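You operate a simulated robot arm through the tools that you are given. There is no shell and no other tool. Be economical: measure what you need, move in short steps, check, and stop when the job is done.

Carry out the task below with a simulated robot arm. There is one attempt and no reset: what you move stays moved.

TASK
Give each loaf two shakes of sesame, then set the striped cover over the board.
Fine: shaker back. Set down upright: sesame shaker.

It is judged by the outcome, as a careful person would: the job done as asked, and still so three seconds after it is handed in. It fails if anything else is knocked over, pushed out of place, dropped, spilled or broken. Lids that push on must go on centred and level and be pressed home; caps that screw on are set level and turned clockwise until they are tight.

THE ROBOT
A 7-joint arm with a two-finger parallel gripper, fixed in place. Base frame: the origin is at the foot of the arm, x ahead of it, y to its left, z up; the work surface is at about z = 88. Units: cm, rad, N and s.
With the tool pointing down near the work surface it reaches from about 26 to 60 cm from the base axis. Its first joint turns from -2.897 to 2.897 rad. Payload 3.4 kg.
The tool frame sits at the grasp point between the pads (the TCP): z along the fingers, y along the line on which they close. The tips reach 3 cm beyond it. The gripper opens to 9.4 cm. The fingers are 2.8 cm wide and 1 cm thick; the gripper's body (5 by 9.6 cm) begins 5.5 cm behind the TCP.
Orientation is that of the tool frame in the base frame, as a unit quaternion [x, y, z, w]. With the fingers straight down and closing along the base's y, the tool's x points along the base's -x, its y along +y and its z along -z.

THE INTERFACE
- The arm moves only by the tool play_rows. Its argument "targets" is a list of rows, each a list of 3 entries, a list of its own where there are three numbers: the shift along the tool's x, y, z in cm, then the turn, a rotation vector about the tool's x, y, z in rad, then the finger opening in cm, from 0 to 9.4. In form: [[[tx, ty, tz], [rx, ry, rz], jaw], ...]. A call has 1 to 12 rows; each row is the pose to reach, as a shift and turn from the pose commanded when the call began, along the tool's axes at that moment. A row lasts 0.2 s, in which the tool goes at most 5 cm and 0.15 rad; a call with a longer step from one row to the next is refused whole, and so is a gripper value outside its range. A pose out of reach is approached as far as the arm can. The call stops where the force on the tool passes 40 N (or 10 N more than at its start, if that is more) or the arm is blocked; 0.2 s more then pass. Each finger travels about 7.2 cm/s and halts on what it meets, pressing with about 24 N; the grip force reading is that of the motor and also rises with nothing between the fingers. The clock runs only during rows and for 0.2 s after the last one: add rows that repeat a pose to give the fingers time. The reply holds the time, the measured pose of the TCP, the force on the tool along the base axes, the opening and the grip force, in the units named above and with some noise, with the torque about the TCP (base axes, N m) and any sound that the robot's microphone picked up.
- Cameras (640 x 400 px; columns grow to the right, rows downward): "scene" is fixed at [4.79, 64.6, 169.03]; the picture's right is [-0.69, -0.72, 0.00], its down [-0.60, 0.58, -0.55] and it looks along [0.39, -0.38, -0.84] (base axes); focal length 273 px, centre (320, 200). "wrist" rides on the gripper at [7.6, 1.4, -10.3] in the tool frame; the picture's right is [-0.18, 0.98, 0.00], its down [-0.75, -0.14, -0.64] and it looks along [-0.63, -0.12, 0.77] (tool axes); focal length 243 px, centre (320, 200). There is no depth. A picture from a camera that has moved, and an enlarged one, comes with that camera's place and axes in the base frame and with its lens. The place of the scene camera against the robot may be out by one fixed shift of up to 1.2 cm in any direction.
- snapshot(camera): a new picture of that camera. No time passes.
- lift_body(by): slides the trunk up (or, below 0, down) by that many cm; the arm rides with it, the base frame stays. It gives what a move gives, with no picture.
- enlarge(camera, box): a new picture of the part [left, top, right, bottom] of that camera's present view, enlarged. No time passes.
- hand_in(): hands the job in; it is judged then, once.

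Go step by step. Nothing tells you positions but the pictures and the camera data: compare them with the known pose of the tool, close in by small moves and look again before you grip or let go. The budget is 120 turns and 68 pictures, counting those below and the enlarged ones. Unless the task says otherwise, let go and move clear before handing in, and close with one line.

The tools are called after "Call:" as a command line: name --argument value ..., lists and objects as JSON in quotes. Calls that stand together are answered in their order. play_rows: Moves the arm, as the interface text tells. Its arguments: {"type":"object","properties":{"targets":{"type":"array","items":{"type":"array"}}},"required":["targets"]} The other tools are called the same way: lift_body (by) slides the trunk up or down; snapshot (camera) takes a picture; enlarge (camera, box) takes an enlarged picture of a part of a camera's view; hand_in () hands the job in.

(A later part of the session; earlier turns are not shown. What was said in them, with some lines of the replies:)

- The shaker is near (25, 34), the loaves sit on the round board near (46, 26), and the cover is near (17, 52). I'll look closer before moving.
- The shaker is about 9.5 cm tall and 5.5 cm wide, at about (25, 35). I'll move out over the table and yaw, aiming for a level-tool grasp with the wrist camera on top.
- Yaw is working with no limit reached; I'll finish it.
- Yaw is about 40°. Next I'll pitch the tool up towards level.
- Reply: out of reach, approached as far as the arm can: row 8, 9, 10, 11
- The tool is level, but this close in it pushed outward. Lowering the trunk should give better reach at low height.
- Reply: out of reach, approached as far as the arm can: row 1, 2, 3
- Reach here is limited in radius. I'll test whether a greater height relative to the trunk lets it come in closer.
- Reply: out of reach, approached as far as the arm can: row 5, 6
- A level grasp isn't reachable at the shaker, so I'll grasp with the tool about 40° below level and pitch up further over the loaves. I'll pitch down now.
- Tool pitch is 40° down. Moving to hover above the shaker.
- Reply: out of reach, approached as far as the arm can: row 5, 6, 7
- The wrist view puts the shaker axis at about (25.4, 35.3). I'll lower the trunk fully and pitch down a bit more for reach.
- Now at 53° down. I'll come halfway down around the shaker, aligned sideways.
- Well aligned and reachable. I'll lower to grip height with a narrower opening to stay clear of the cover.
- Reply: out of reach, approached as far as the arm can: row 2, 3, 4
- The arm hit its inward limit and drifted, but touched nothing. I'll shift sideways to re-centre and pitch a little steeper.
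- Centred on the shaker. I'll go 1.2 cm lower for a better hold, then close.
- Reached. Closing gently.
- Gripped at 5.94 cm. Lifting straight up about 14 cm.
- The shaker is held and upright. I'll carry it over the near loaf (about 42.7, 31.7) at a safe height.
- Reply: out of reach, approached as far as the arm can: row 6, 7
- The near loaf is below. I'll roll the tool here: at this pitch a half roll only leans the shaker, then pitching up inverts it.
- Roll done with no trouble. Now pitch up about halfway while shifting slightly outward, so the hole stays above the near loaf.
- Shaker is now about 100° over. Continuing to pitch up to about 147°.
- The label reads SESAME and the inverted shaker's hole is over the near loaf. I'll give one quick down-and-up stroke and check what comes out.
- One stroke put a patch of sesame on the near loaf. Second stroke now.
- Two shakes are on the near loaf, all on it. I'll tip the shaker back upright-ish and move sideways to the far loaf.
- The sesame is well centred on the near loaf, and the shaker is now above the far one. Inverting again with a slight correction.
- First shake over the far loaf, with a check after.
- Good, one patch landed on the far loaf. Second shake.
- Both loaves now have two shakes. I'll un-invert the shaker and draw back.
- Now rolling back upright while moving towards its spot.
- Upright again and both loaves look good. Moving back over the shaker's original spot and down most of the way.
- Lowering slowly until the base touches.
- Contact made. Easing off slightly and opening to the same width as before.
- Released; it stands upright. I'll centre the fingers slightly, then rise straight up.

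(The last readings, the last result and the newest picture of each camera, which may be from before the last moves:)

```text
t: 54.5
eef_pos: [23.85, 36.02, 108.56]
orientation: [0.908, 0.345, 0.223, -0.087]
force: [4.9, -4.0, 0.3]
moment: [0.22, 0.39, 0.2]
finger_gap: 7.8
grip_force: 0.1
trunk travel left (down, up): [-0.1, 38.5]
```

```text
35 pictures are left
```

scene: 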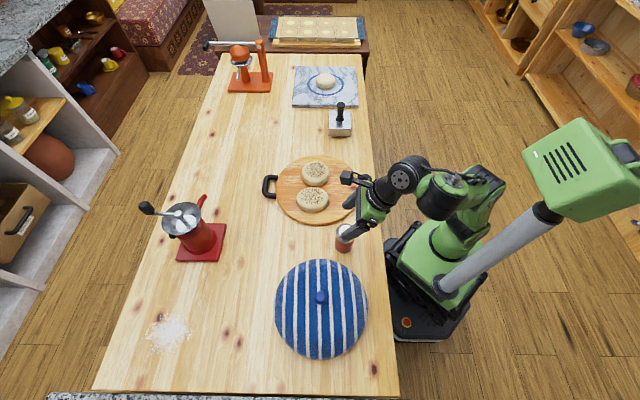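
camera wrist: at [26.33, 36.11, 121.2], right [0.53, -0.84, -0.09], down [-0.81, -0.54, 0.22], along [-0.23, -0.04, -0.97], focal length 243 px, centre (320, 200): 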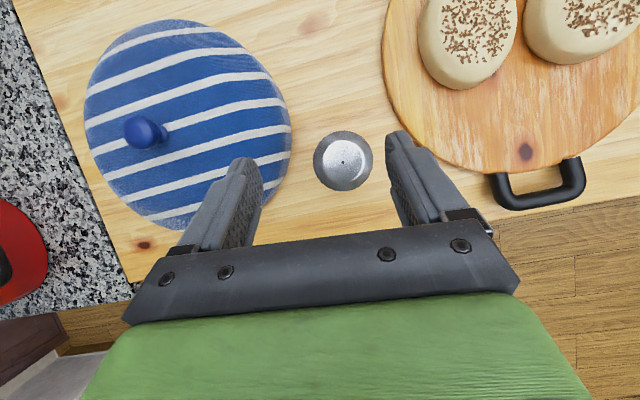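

The shaker is back at its spot, standing upright. The knob is near (17, 53.4, 98), so I'll raise the trunk and point the tool straight down.

Call:
lift_body --by 20

Call:
play_rows --targets '[[[0, 0, 0], [0, -0.12, 0], 7.8], [[0, 0, 0], [0, -0.24, 0], 7.8], [[0, 0, 0], [0, -0.36, 0], 7.8], [[0, 0, 0], [0, -0.48, 0], 7.8], [[0, 0, 0], [0, -0.489, 0], 7.8]]'

Call:
snapshot --camera "wrist"

```text
t: 56.7
eef_pos: [24.65, 35.5, 128.57]
orientation: [0.91, 0.336, 0.226, -0.083]
force: [0.8, 0.2, -0.3]
moment: [0.03, 0.01, -0.02]
finger_gap: 7.82
grip_force: 0.1
trunk travel left (down, up): [-20.1, 18.5]
```

```text
t: 57.9
eef_pos: [24.19, 34.46, 127.06]
orientation: [0.938, 0.346, 0.0, 0.001]
force: [0.2, 0.2, -0.2]
moment: [-0.01, 0.02, 0.05]
finger_gap: 7.82
grip_force: 0.0
out of reach, approached as far as the arm can: row 4, 5
trunk travel left (down, up): [-20.1, 18.5]
```

```text
34 pictures are left
camera wrist: at [30.88, 38.28, 137.31], right [0.5, -0.87, 0.0], down [-0.67, -0.38, 0.64], along [-0.56, -0.32, -0.77], focal length 243 px, centre (320, 200)
```

wrist: 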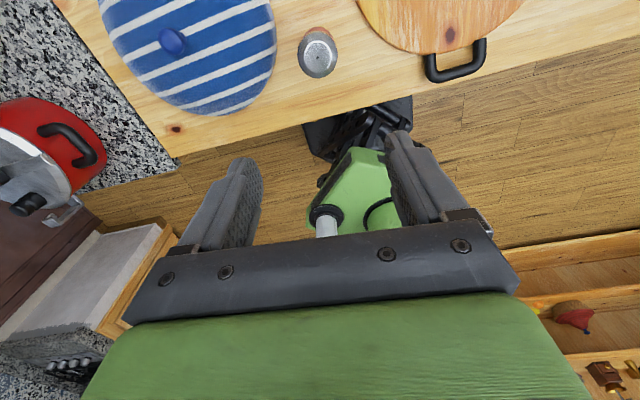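

Tool points straight down. Moving over the knob at z≈112.

Call:
play_rows --targets '[[[1, -3, 1], [0, 0, 0], 7.8], [[2.2, -6.2, 3], [0, 0, 0], 7.8], [[3.4, -9.5, 5], [0, 0, 0], 7.8], [[4.6, -12.8, 7.5], [0, 0, 0], 7.8], [[5.7, -16, 10], [0, 0, 0], 7.8], [[6.5, -18.3, 13], [0, 0, 0], 7.8], [[6.8, -19.0, 15], [0, 0, 0], 7.8], [[6.8, -19.0, 15], [0, 0, 0], 7.8]]'

Call:
snapshot --camera "wrist"

Call:
enlarge --camera "scene" --box '[250, 240, 410, 380]'

```text
t: 59.7
eef_pos: [16.42, 49.08, 112.22]
orientation: [0.938, 0.346, 0.0, 0.003]
force: [-1.6, -0.4, -0.8]
moment: [-0.04, -0.01, -0.01]
finger_gap: 7.81
grip_force: 0.1
out of reach, approached as far as the arm can: row 1, 2, 3, 4, 5, 6, 7, 8
trunk travel left (down, up): [-20.1, 18.5]
```

```text
33 pictures are left
camera wrist: at [23.21, 52.95, 122.38], right [0.5, -0.87, 0.0], down [-0.66, -0.38, 0.64], along [-0.56, -0.32, -0.77], focal length 243 px, centre (320, 200)
```

wrist: 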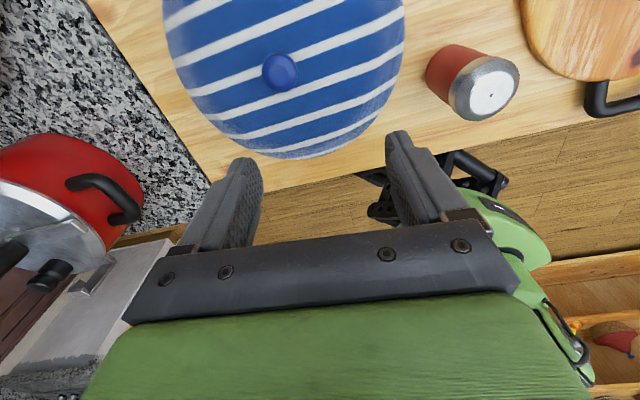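

```text
2.86 times, centred on (330, 310) of scene
camera zoom: at [4.79, 64.6, 169.03], right [-0.69, -0.72, 0.0], down [-0.6, 0.58, -0.55], along [0.39, -0.38, -0.84], focal length 781 px, centre (291, -114)
```

zoom: 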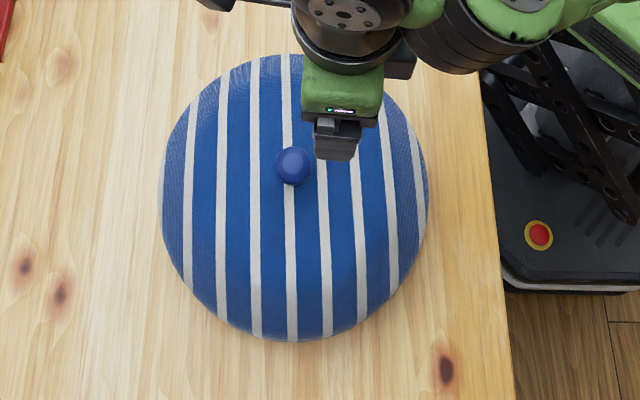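

The wrist roll is near its limit here. I'll turn the gripper back by about 130° for a mid-range wrist (the knob is round).

Call:
play_rows --targets '[[[0, 0, 0], [0, 0, -0.15], 7.8], [[0, 0, 0], [0, 0, -0.3], 7.8], [[0, 0, 0], [0, 0, -0.45], 7.8], [[0, 0, 0], [0, 0, -0.6], 7.8], [[0, 0, 0], [0, 0, -0.75], 7.8], [[0, 0, 0], [0, 0, -0.9], 7.8], [[0, 0, 0], [0, 0, -1.05], 7.8], [[0, 0, 0], [0, 0, -1.2], 7.8], [[0, 0, 0], [0, 0, -1.35], 7.8], [[0, 0, 0], [0, 0, -1.5], 7.8], [[0, 0, 0], [0, 0, -1.65], 7.8], [[0, 0, 0], [0, 0, -1.8], 7.8]]'

Call:
play_rows --targets '[[[0, 0, 0], [0, 0, -0.15], 7], [[0, 0, 0], [0, 0, -0.3], 7], [[0, 0, 0], [0, 0, -0.45], 7], [[0, 0, 0], [0, 0, -0.5], 7]]'

Call:
snapshot --camera "wrist"

```text
t: 62.3
eef_pos: [16.74, 48.9, 112.13]
orientation: [0.311, 0.951, -0.001, 0.0]
force: [-0.6, -0.2, -0.5]
moment: [-0.01, 0.04, 0.02]
finger_gap: 7.77
grip_force: 0.0
trunk travel left (down, up): [-20.1, 18.5]
```

```text
t: 63.3
eef_pos: [16.66, 49.01, 112.17]
orientation: [0.067, 0.998, -0.002, 0.0]
force: [0.0, 0.1, 0.8]
moment: [0.0, -0.02, 0.02]
finger_gap: 6.97
grip_force: 0.1
trunk travel left (down, up): [-20.1, 18.5]
```

```text
31 pictures are left
camera wrist: at [9.38, 51.46, 122.31], right [0.31, 0.95, 0.0], down [0.73, -0.24, 0.64], along [0.61, -0.2, -0.77], focal length 243 px, centre (320, 200)
```

wrist: 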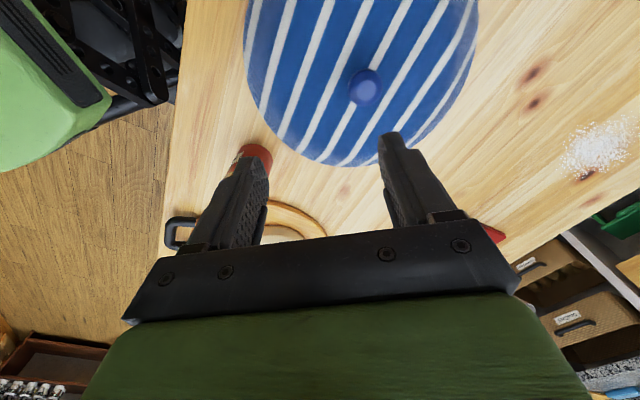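

Wrist mid-range now, and the knob is confirmed at (16.8, 53.4). Moving over it and down to z≈103.

Call:
play_rows --targets '[[[0.1, 1.4, 0], [0, 0, 0], 6], [[0.39, 4.39, 0], [0, 0, 0], 6], [[0.39, 4.39, 3], [0, 0, 0], 6], [[0.39, 4.39, 6], [0, 0, 0], 6], [[0.39, 4.39, 9], [0, 0, 0], 6], [[0.39, 4.39, 9], [0, 0, 0], 6]]'

Call:
snapshot --camera "wrist"

Call:
enlarge --camera "scene" --box '[250, 240, 410, 380]'

```text
t: 64.7
eef_pos: [16.98, 53.48, 103.01]
orientation: [0.067, 0.998, -0.002, 0.0]
force: [0.0, 0.5, -0.1]
moment: [0.02, 0.03, 0.0]
finger_gap: 6.02
grip_force: 0.1
out of reach, approached as far as the arm can: row 2, 3
trunk travel left (down, up): [-20.1, 18.5]
```

```text
30 pictures are left
camera wrist: at [9.63, 55.84, 113.21], right [0.31, 0.95, 0.0], down [0.73, -0.24, 0.64], along [0.61, -0.2, -0.77], focal length 243 px, centre (320, 200)
```

wrist: 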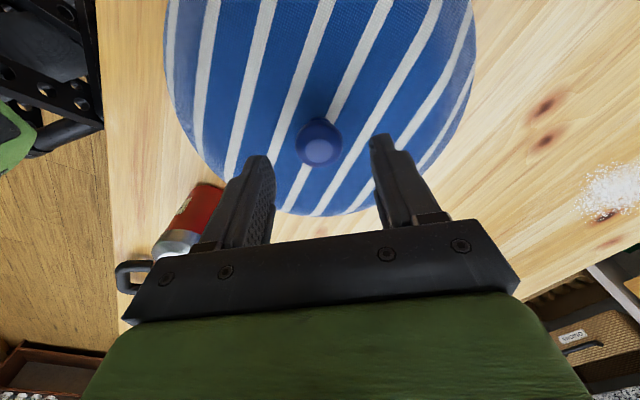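

```text
2.86 times, centred on (330, 310) of scene
camera zoom: at [4.79, 64.6, 169.03], right [-0.69, -0.72, 0.0], down [-0.6, 0.58, -0.55], along [0.39, -0.38, -0.84], focal length 781 px, centre (291, -114)
```

zoom: 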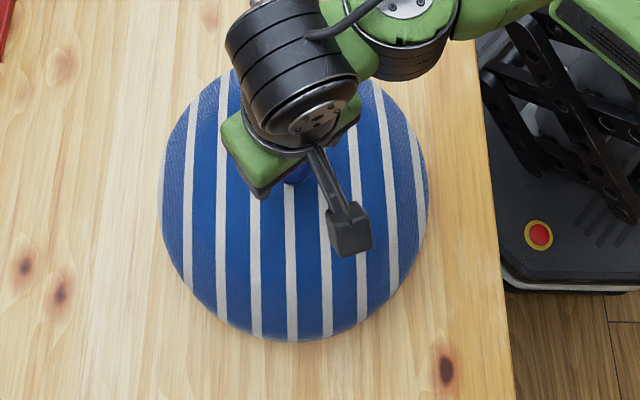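

The knob is centred between the fingers. Lowering around it with a small correction.

Call:
play_rows --targets '[[[0.4, 0, 1], [0, 0, 0], 6], [[0.4, 0, 2], [0, 0, 0], 6], [[0.4, 0, 3], [0, 0, 0], 6], [[0.4, 0, 3.8], [0, 0, 0], 6], [[0.4, 0, 4.2], [0, 0, 0], 6]]'

Call:
snapshot --camera "wrist"

```text
t: 65.9
eef_pos: [16.56, 53.43, 98.74]
orientation: [0.068, 0.998, -0.002, 0.0]
force: [0.4, 0.1, 0.7]
moment: [0.02, -0.02, -0.01]
finger_gap: 6.0
grip_force: 0.1
trunk travel left (down, up): [-20.1, 18.5]
```

```text
28 pictures are left
camera wrist: at [9.23, 55.9, 109.08], right [0.32, 0.95, 0.0], down [0.73, -0.24, 0.64], along [0.61, -0.2, -0.77], focal length 243 px, centre (320, 200)
```

wrist: 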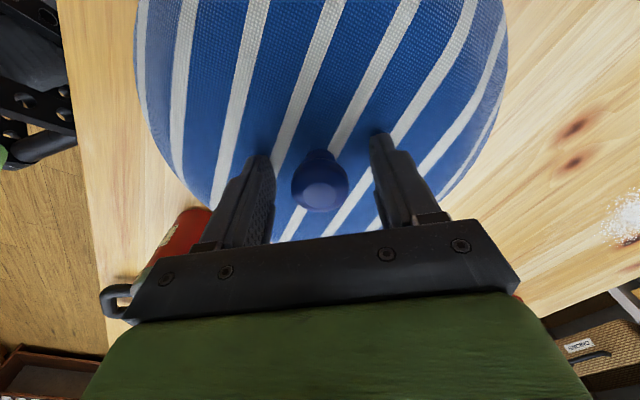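

The knob sits between the pads at grip height. Closing.

Call:
play_rows --targets '[[[0, 0, 0], [0, 0, 0], 5], [[0, 0, 0], [0, 0, 0], 4], [[0, 0, 0], [0, 0, 0], 3], [[0, 0, 0], [0, 0, 0], 2], [[0, 0, 0], [0, 0, 0], 1.5], [[0, 0, 0], [0, 0, 0], 1.5]]'

Call:
snapshot --camera "wrist"

```text
t: 67.3
eef_pos: [16.66, 53.54, 98.9]
orientation: [0.067, 0.998, -0.002, 0.0]
force: [0.2, 0.1, 0.3]
moment: [0.15, -0.02, -0.02]
finger_gap: 3.15
grip_force: 23.9
trunk travel left (down, up): [-20.1, 18.5]
```

```text
27 pictures are left
camera wrist: at [9.22, 55.91, 109.09], right [0.31, 0.95, 0.0], down [0.73, -0.24, 0.64], along [0.61, -0.2, -0.77], focal length 243 px, centre (320, 200)
```

wrist: 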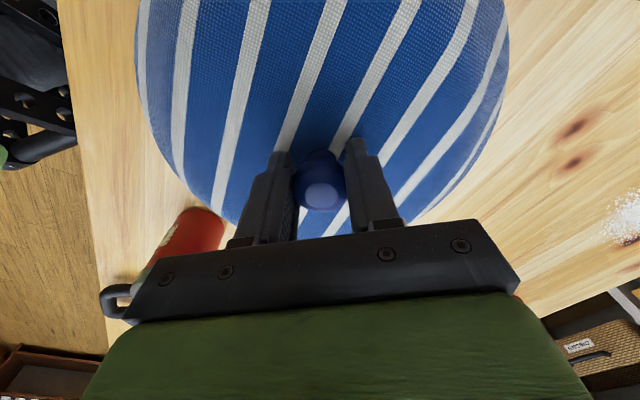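

Gripped (3.15 cm). I'll lift with the trunk, a little first.

Call:
lift_body --by 2

Call:
enlarge --camera "scene" --box '[250, 220, 410, 380]'

```text
t: 67.9
eef_pos: [16.59, 53.48, 100.81]
orientation: [0.068, 0.998, -0.001, -0.001]
force: [0.4, 0.2, -0.7]
moment: [-0.02, -0.04, 0.01]
finger_gap: 3.16
grip_force: 23.4
trunk travel left (down, up): [-22.1, 16.5]
```

```text
2.50 times, centred on (330, 300) of scene
camera zoom: at [4.79, 64.6, 169.03], right [-0.69, -0.72, 0.0], down [-0.6, 0.58, -0.55], along [0.39, -0.38, -0.84], focal length 683 px, centre (295, -50)
```

zoom: 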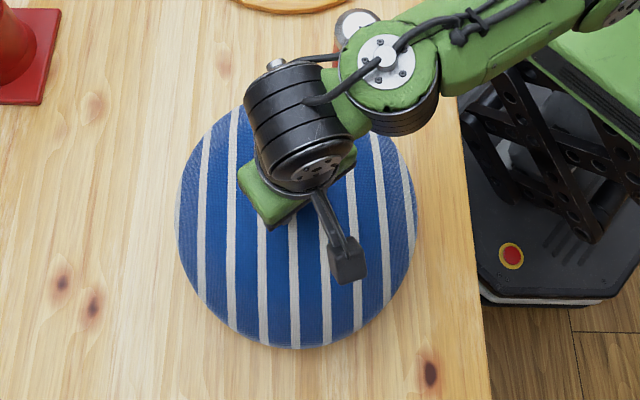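

The cover appears to be coming up and is light. Lifting 13 cm more.

Call:
lift_body --by 13

Call:
snapshot --camera "scene"

Call:
snapshot --camera "wrist"

```text
t: 69.5
eef_pos: [16.53, 53.41, 114.03]
orientation: [0.067, 0.998, -0.002, 0.0]
force: [-0.1, 0.2, -0.9]
moment: [-0.03, 0.02, -0.01]
finger_gap: 3.17
grip_force: 24.0
trunk travel left (down, up): [-35.1, 3.5]
```

```text
25 pictures are left
```

scene: 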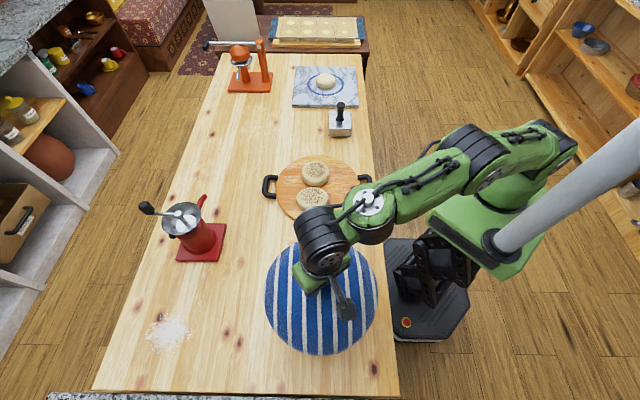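

```text
24 pictures are left
camera wrist: at [9.22, 55.92, 124.14], right [0.31, 0.95, 0.0], down [0.73, -0.24, 0.64], along [0.61, -0.2, -0.77], focal length 243 px, centre (320, 200)
```

wrist: 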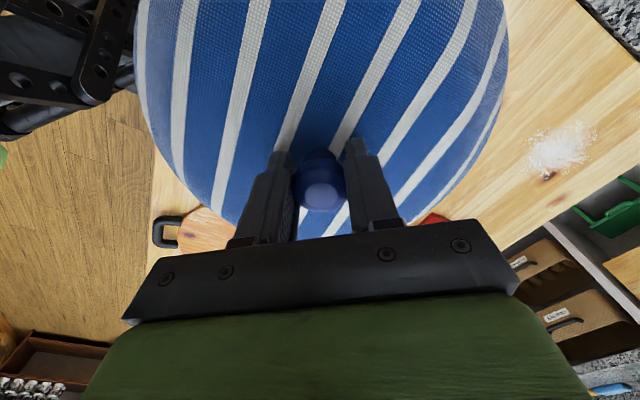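

The cover is up, level and clear of the shaker. The board centre works out near (46.0, 26.0), so I'll carry the cover across at this height.

Call:
play_rows --targets '[[[-1.3, -0.9, 0], [0, 0, 0], 1.5], [[-4, -2.8, 0], [0, 0, 0], 1.5], [[-7.4, -5.2, 0], [0, 0, 0], 1.5], [[-10.8, -7.6, 0], [0, 0, 0], 1.5], [[-14.2, -10, 0], [0, 0, 0], 1.5], [[-17.6, -12.4, 0], [0, 0, 0], 1.5], [[-21, -14.8, 0], [0, 0, 0], 1.5], [[-24.4, -17.1, 0], [0, 0, 0], 1.5], [[-27.6, -19.4, 0], [0, 0, 0], 1.5], [[-30.3, -21.3, 0], [0, 0, 0], 1.5], [[-32, -22.5, 0], [0, 0, 0], 1.5], [[-32.6, -22.9, 0], [0, 0, 0], 1.5]]'

Call:
snapshot --camera "scene"

Call:
snapshot --camera "wrist"

```text
t: 72.1
eef_pos: [45.91, 26.33, 113.82]
orientation: [0.067, 0.998, -0.001, 0.0]
force: [0.1, 0.4, -0.9]
moment: [0.02, 0.01, -0.02]
finger_gap: 3.17
grip_force: 23.8
trunk travel left (down, up): [-35.1, 3.5]
```

```text
23 pictures are left
```

scene: 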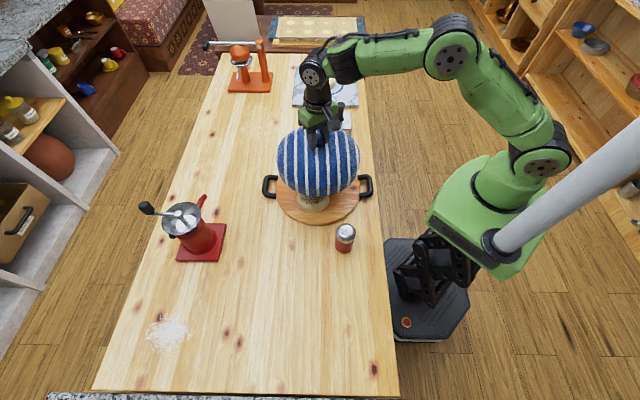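

```text
22 pictures are left
camera wrist: at [38.52, 28.69, 124.13], right [0.31, 0.95, 0.0], down [0.73, -0.24, 0.64], along [0.61, -0.2, -0.77], focal length 243 px, centre (320, 200)
```

wrist: 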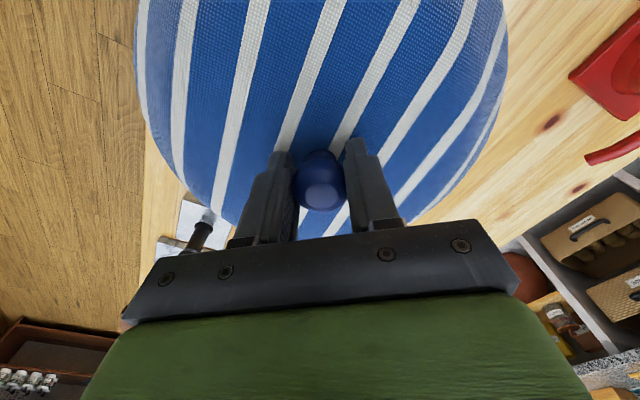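

Positioned above the board. Lowering to just above the loaves to check alignment.

Call:
play_rows --targets '[[[0, 0, 1.5], [0, 0, 0], 1.5], [[0, 0, 3.5], [0, 0, 0], 1.5], [[0, 0, 5.5], [0, 0, 0], 1.5], [[0, 0, 7], [0, 0, 0], 1.5], [[0, 0, 7.8], [0, 0, 0], 1.5], [[0, 0, 7.8], [0, 0, 0], 1.5]]'

Call:
enlarge --camera "scene" --box '[250, 120, 390, 230]'

```text
t: 73.5
eef_pos: [45.89, 26.44, 106.01]
orientation: [0.067, 0.998, -0.002, 0.0]
force: [-0.6, 0.4, -1.2]
moment: [0.04, 0.02, 0.0]
finger_gap: 3.15
grip_force: 23.8
trunk travel left (down, up): [-35.1, 3.5]
```

```text
3.64 times, centred on (320, 175) of scene
camera zoom: at [4.79, 64.6, 169.03], right [-0.69, -0.72, 0.0], down [-0.6, 0.58, -0.55], along [0.39, -0.38, -0.84], focal length 994 px, centre (320, 291)
```

zoom: 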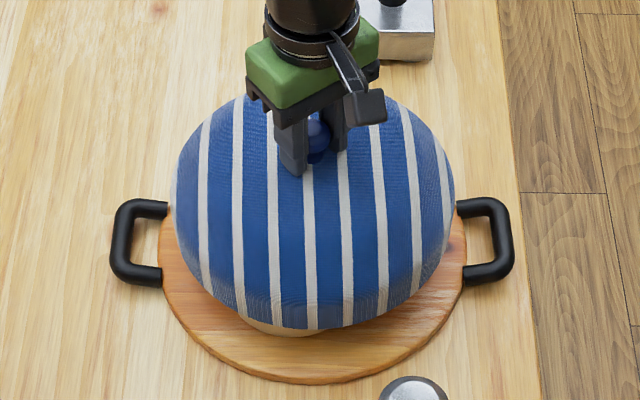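

Laterally centred. Lowering gently towards contact.

Call:
play_rows --targets '[[[0, 0, 1], [0, 0, 0], 1.5], [[0, 0, 2], [0, 0, 0], 1.5], [[0, 0, 3], [0, 0, 0], 1.5], [[0, 0, 3.8], [0, 0, 0], 1.5], [[0, 0, 3.8], [0, 0, 0], 1.5]]'

Call:
enlarge --camera "scene" --box '[250, 120, 390, 230]'

```text
t: 74.7
eef_pos: [45.69, 26.4, 102.38]
orientation: [0.067, 0.998, -0.002, 0.0]
force: [0.8, -1.2, -1.4]
moment: [0.01, 0.02, -0.03]
finger_gap: 3.18
grip_force: 24.2
trunk travel left (down, up): [-35.1, 3.5]
```

```text
3.64 times, centred on (320, 175) of scene
camera zoom: at [4.79, 64.6, 169.03], right [-0.69, -0.72, 0.0], down [-0.6, 0.58, -0.55], along [0.39, -0.38, -0.84], focal length 994 px, centre (320, 291)
```

zoom: 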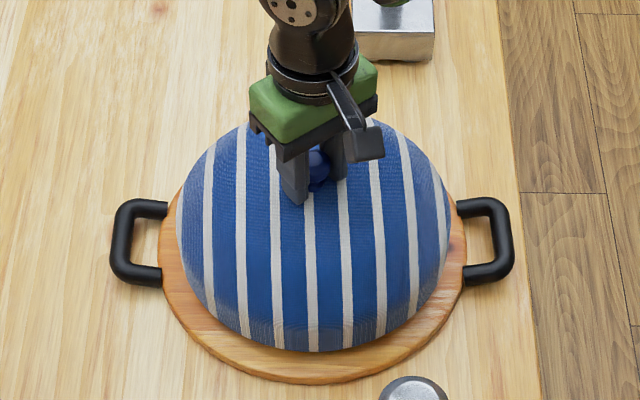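

Nearly down and well placed inside the board's rim. Lowering until it just rests.

Call:
play_rows --targets '[[[0, 0, 0.4], [0, 0, 0], 1.5], [[0, 0, 0.8], [0, 0, 0], 1.5], [[0, 0, 1.1], [0, 0, 0], 1.5], [[0, 0, 1.1], [0, 0, 0], 1.5]]'

```text
t: 75.7
eef_pos: [45.79, 26.29, 101.33]
orientation: [0.067, 0.998, -0.001, 0.0]
force: [-0.1, 1.1, -2.5]
moment: [0.01, 0.0, 0.0]
finger_gap: 3.16
grip_force: 24.2
trunk travel left (down, up): [-35.1, 3.5]
```

Call:
play_rows --targets '[[[0, 0, 0.25], [0, 0, 0], 1.5], [[0, 0, 0.5], [0, 0, 0], 1.5], [[0, 0, 0.5], [0, 0, 0], 1.5]]'

Call:
enlarge --camera "scene" --box '[250, 120, 390, 230]'

```text
t: 76.5
eef_pos: [45.77, 26.36, 100.75]
orientation: [0.067, 0.998, -0.002, 0.0]
force: [0.1, 0.5, -1.2]
moment: [0.0, 0.0, 0.01]
finger_gap: 3.18
grip_force: 23.9
trunk travel left (down, up): [-35.1, 3.5]
```

```text
3.64 times, centred on (320, 175) of scene
camera zoom: at [4.79, 64.6, 169.03], right [-0.69, -0.72, 0.0], down [-0.6, 0.58, -0.55], along [0.39, -0.38, -0.84], focal length 994 px, centre (320, 291)
```

zoom: 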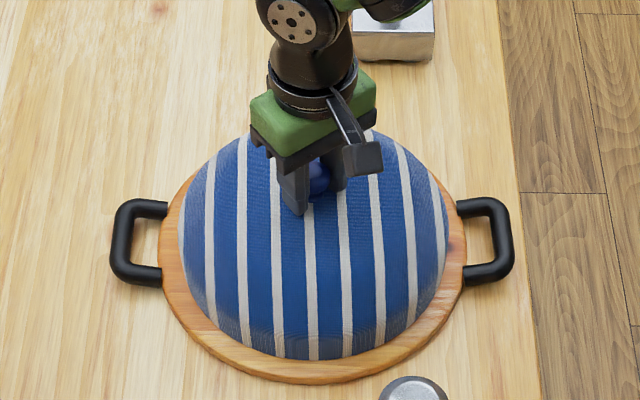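

Not touching yet. I'll nudge slightly towards the board's centre and keep lowering.

Call:
play_rows --targets '[[[-0.23, -0.22, 0], [0, 0, 0], 1.5], [[-0.23, -0.22, 0.2], [0, 0, 0], 1.5], [[-0.23, -0.22, 0.4], [0, 0, 0], 1.5], [[-0.23, -0.22, 0.4], [0, 0, 0], 1.5]]'

```text
t: 77.5
eef_pos: [46.06, 26.03, 100.42]
orientation: [0.068, 0.998, -0.001, 0.002]
force: [1.0, -1.7, 5.2]
moment: [0.35, 0.36, -0.02]
finger_gap: 3.18
grip_force: 23.8
trunk travel left (down, up): [-35.1, 3.5]
```

Contact is felt. I'll look before releasing.

Call:
enlarge --camera "scene" --box '[260, 140, 380, 220]'

Call:
snapshot --camera "wrist"

```text
5.00 times, centred on (320, 180) of scene
camera zoom: at [4.79, 64.6, 169.03], right [-0.69, -0.72, 0.0], down [-0.6, 0.58, -0.55], along [0.39, -0.38, -0.84], focal length 1367 px, centre (320, 300)
```

zoom: 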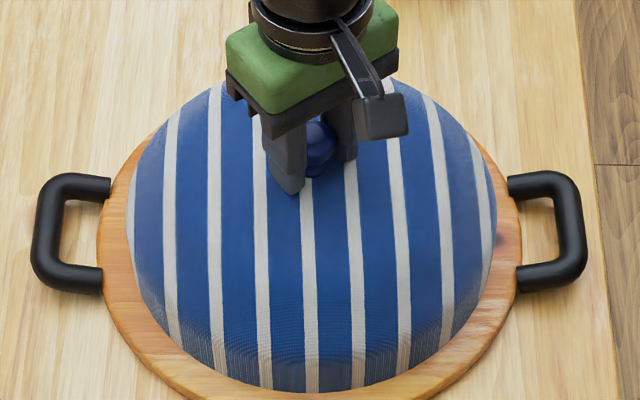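

```text
17 pictures are left
camera wrist: at [38.63, 28.48, 110.67], right [0.32, 0.95, 0.0], down [0.73, -0.24, 0.64], along [0.61, -0.2, -0.77], focal length 243 px, centre (320, 200)
```

wrist: 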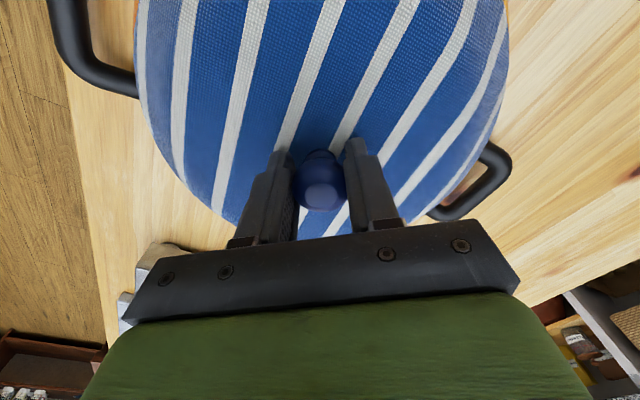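

It looks seated level, inside the board's rim and handles. Opening the fingers.

Call:
play_rows --targets '[[[0, 0, 0], [0, 0, 0], 3.3], [[0, 0, 0], [0, 0, 0], 4.2], [[0, 0, 0], [0, 0, 0], 5.2], [[0, 0, 0], [0, 0, 0], 6], [[0, 0, 0], [0, 0, 0], 6]]'

Call:
play_rows --targets '[[[0, 0, -0.8], [0, 0, 0], 6], [[0, 0, -2.5], [0, 0, 0], 6], [[0, 0, -5], [0, 0, 0], 6], [[0, 0, -8.5], [0, 0, 0], 6], [[0, 0, -12], [0, 0, 0], 6], [[0, 0, -15], [0, 0, 0], 6]]'

Call:
snapshot --camera "scene"

Call:
snapshot --camera "wrist"

```text
t: 78.7
eef_pos: [45.95, 26.04, 100.24]
orientation: [0.066, 0.998, 0.0, 0.0]
force: [0.2, -2.0, 3.6]
moment: [0.08, -0.01, -0.03]
finger_gap: 5.9
grip_force: 0.0
trunk travel left (down, up): [-35.1, 3.5]
```

```text
t: 80.1
eef_pos: [46.05, 26.11, 115.28]
orientation: [0.067, 0.998, -0.002, 0.0]
force: [0.5, 0.2, 0.2]
moment: [0.02, 0.01, 0.0]
finger_gap: 5.99
grip_force: 0.1
trunk travel left (down, up): [-35.1, 3.5]
```

```text
16 pictures are left
```

scene: 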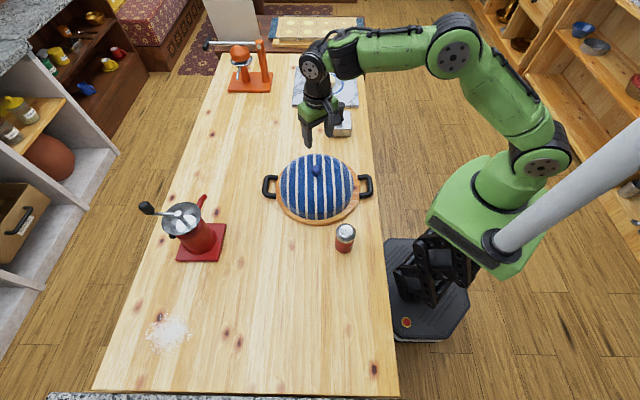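

```text
15 pictures are left
camera wrist: at [38.6, 28.56, 125.59], right [0.31, 0.95, 0.0], down [0.73, -0.24, 0.64], along [0.61, -0.2, -0.77], focal length 243 px, centre (320, 200)
```

wrist: 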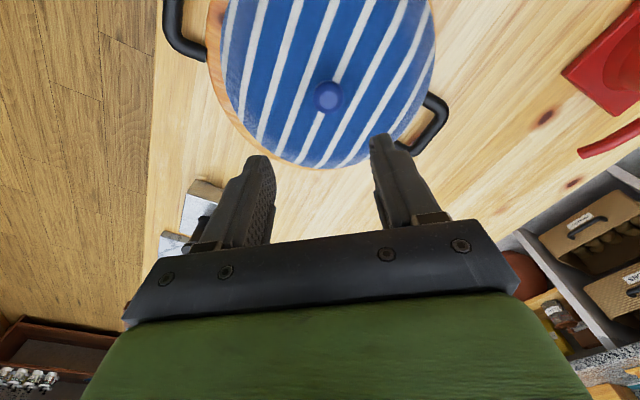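

Call:
enlarge --camera "scene" --box '[255, 140, 385, 260]'

```text
3.33 times, centred on (320, 200) of scene
camera zoom: at [4.79, 64.6, 169.03], right [-0.69, -0.72, 0.0], down [-0.6, 0.58, -0.55], along [0.39, -0.38, -0.84], focal length 911 px, centre (320, 200)
```

zoom: 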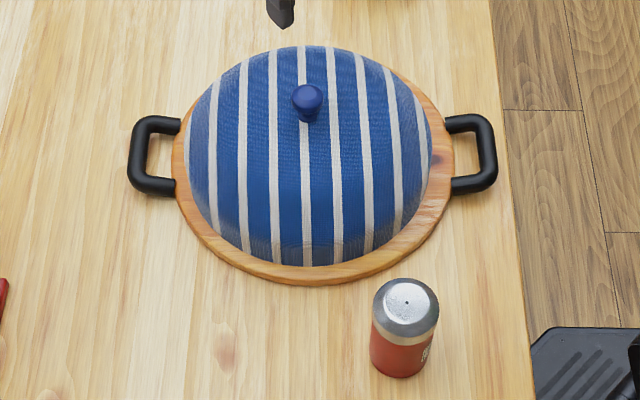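

The cover sits level and fully on the board over both loaves, the shaker stands upright in its place, and the arm is clear. Handing in.

Call:
hand_in

```text
The job is handed in.
```

Both loaves got two shakes of sesame, the striped cover is over the board, and the shaker is back upright in its place; nothing else was moved.
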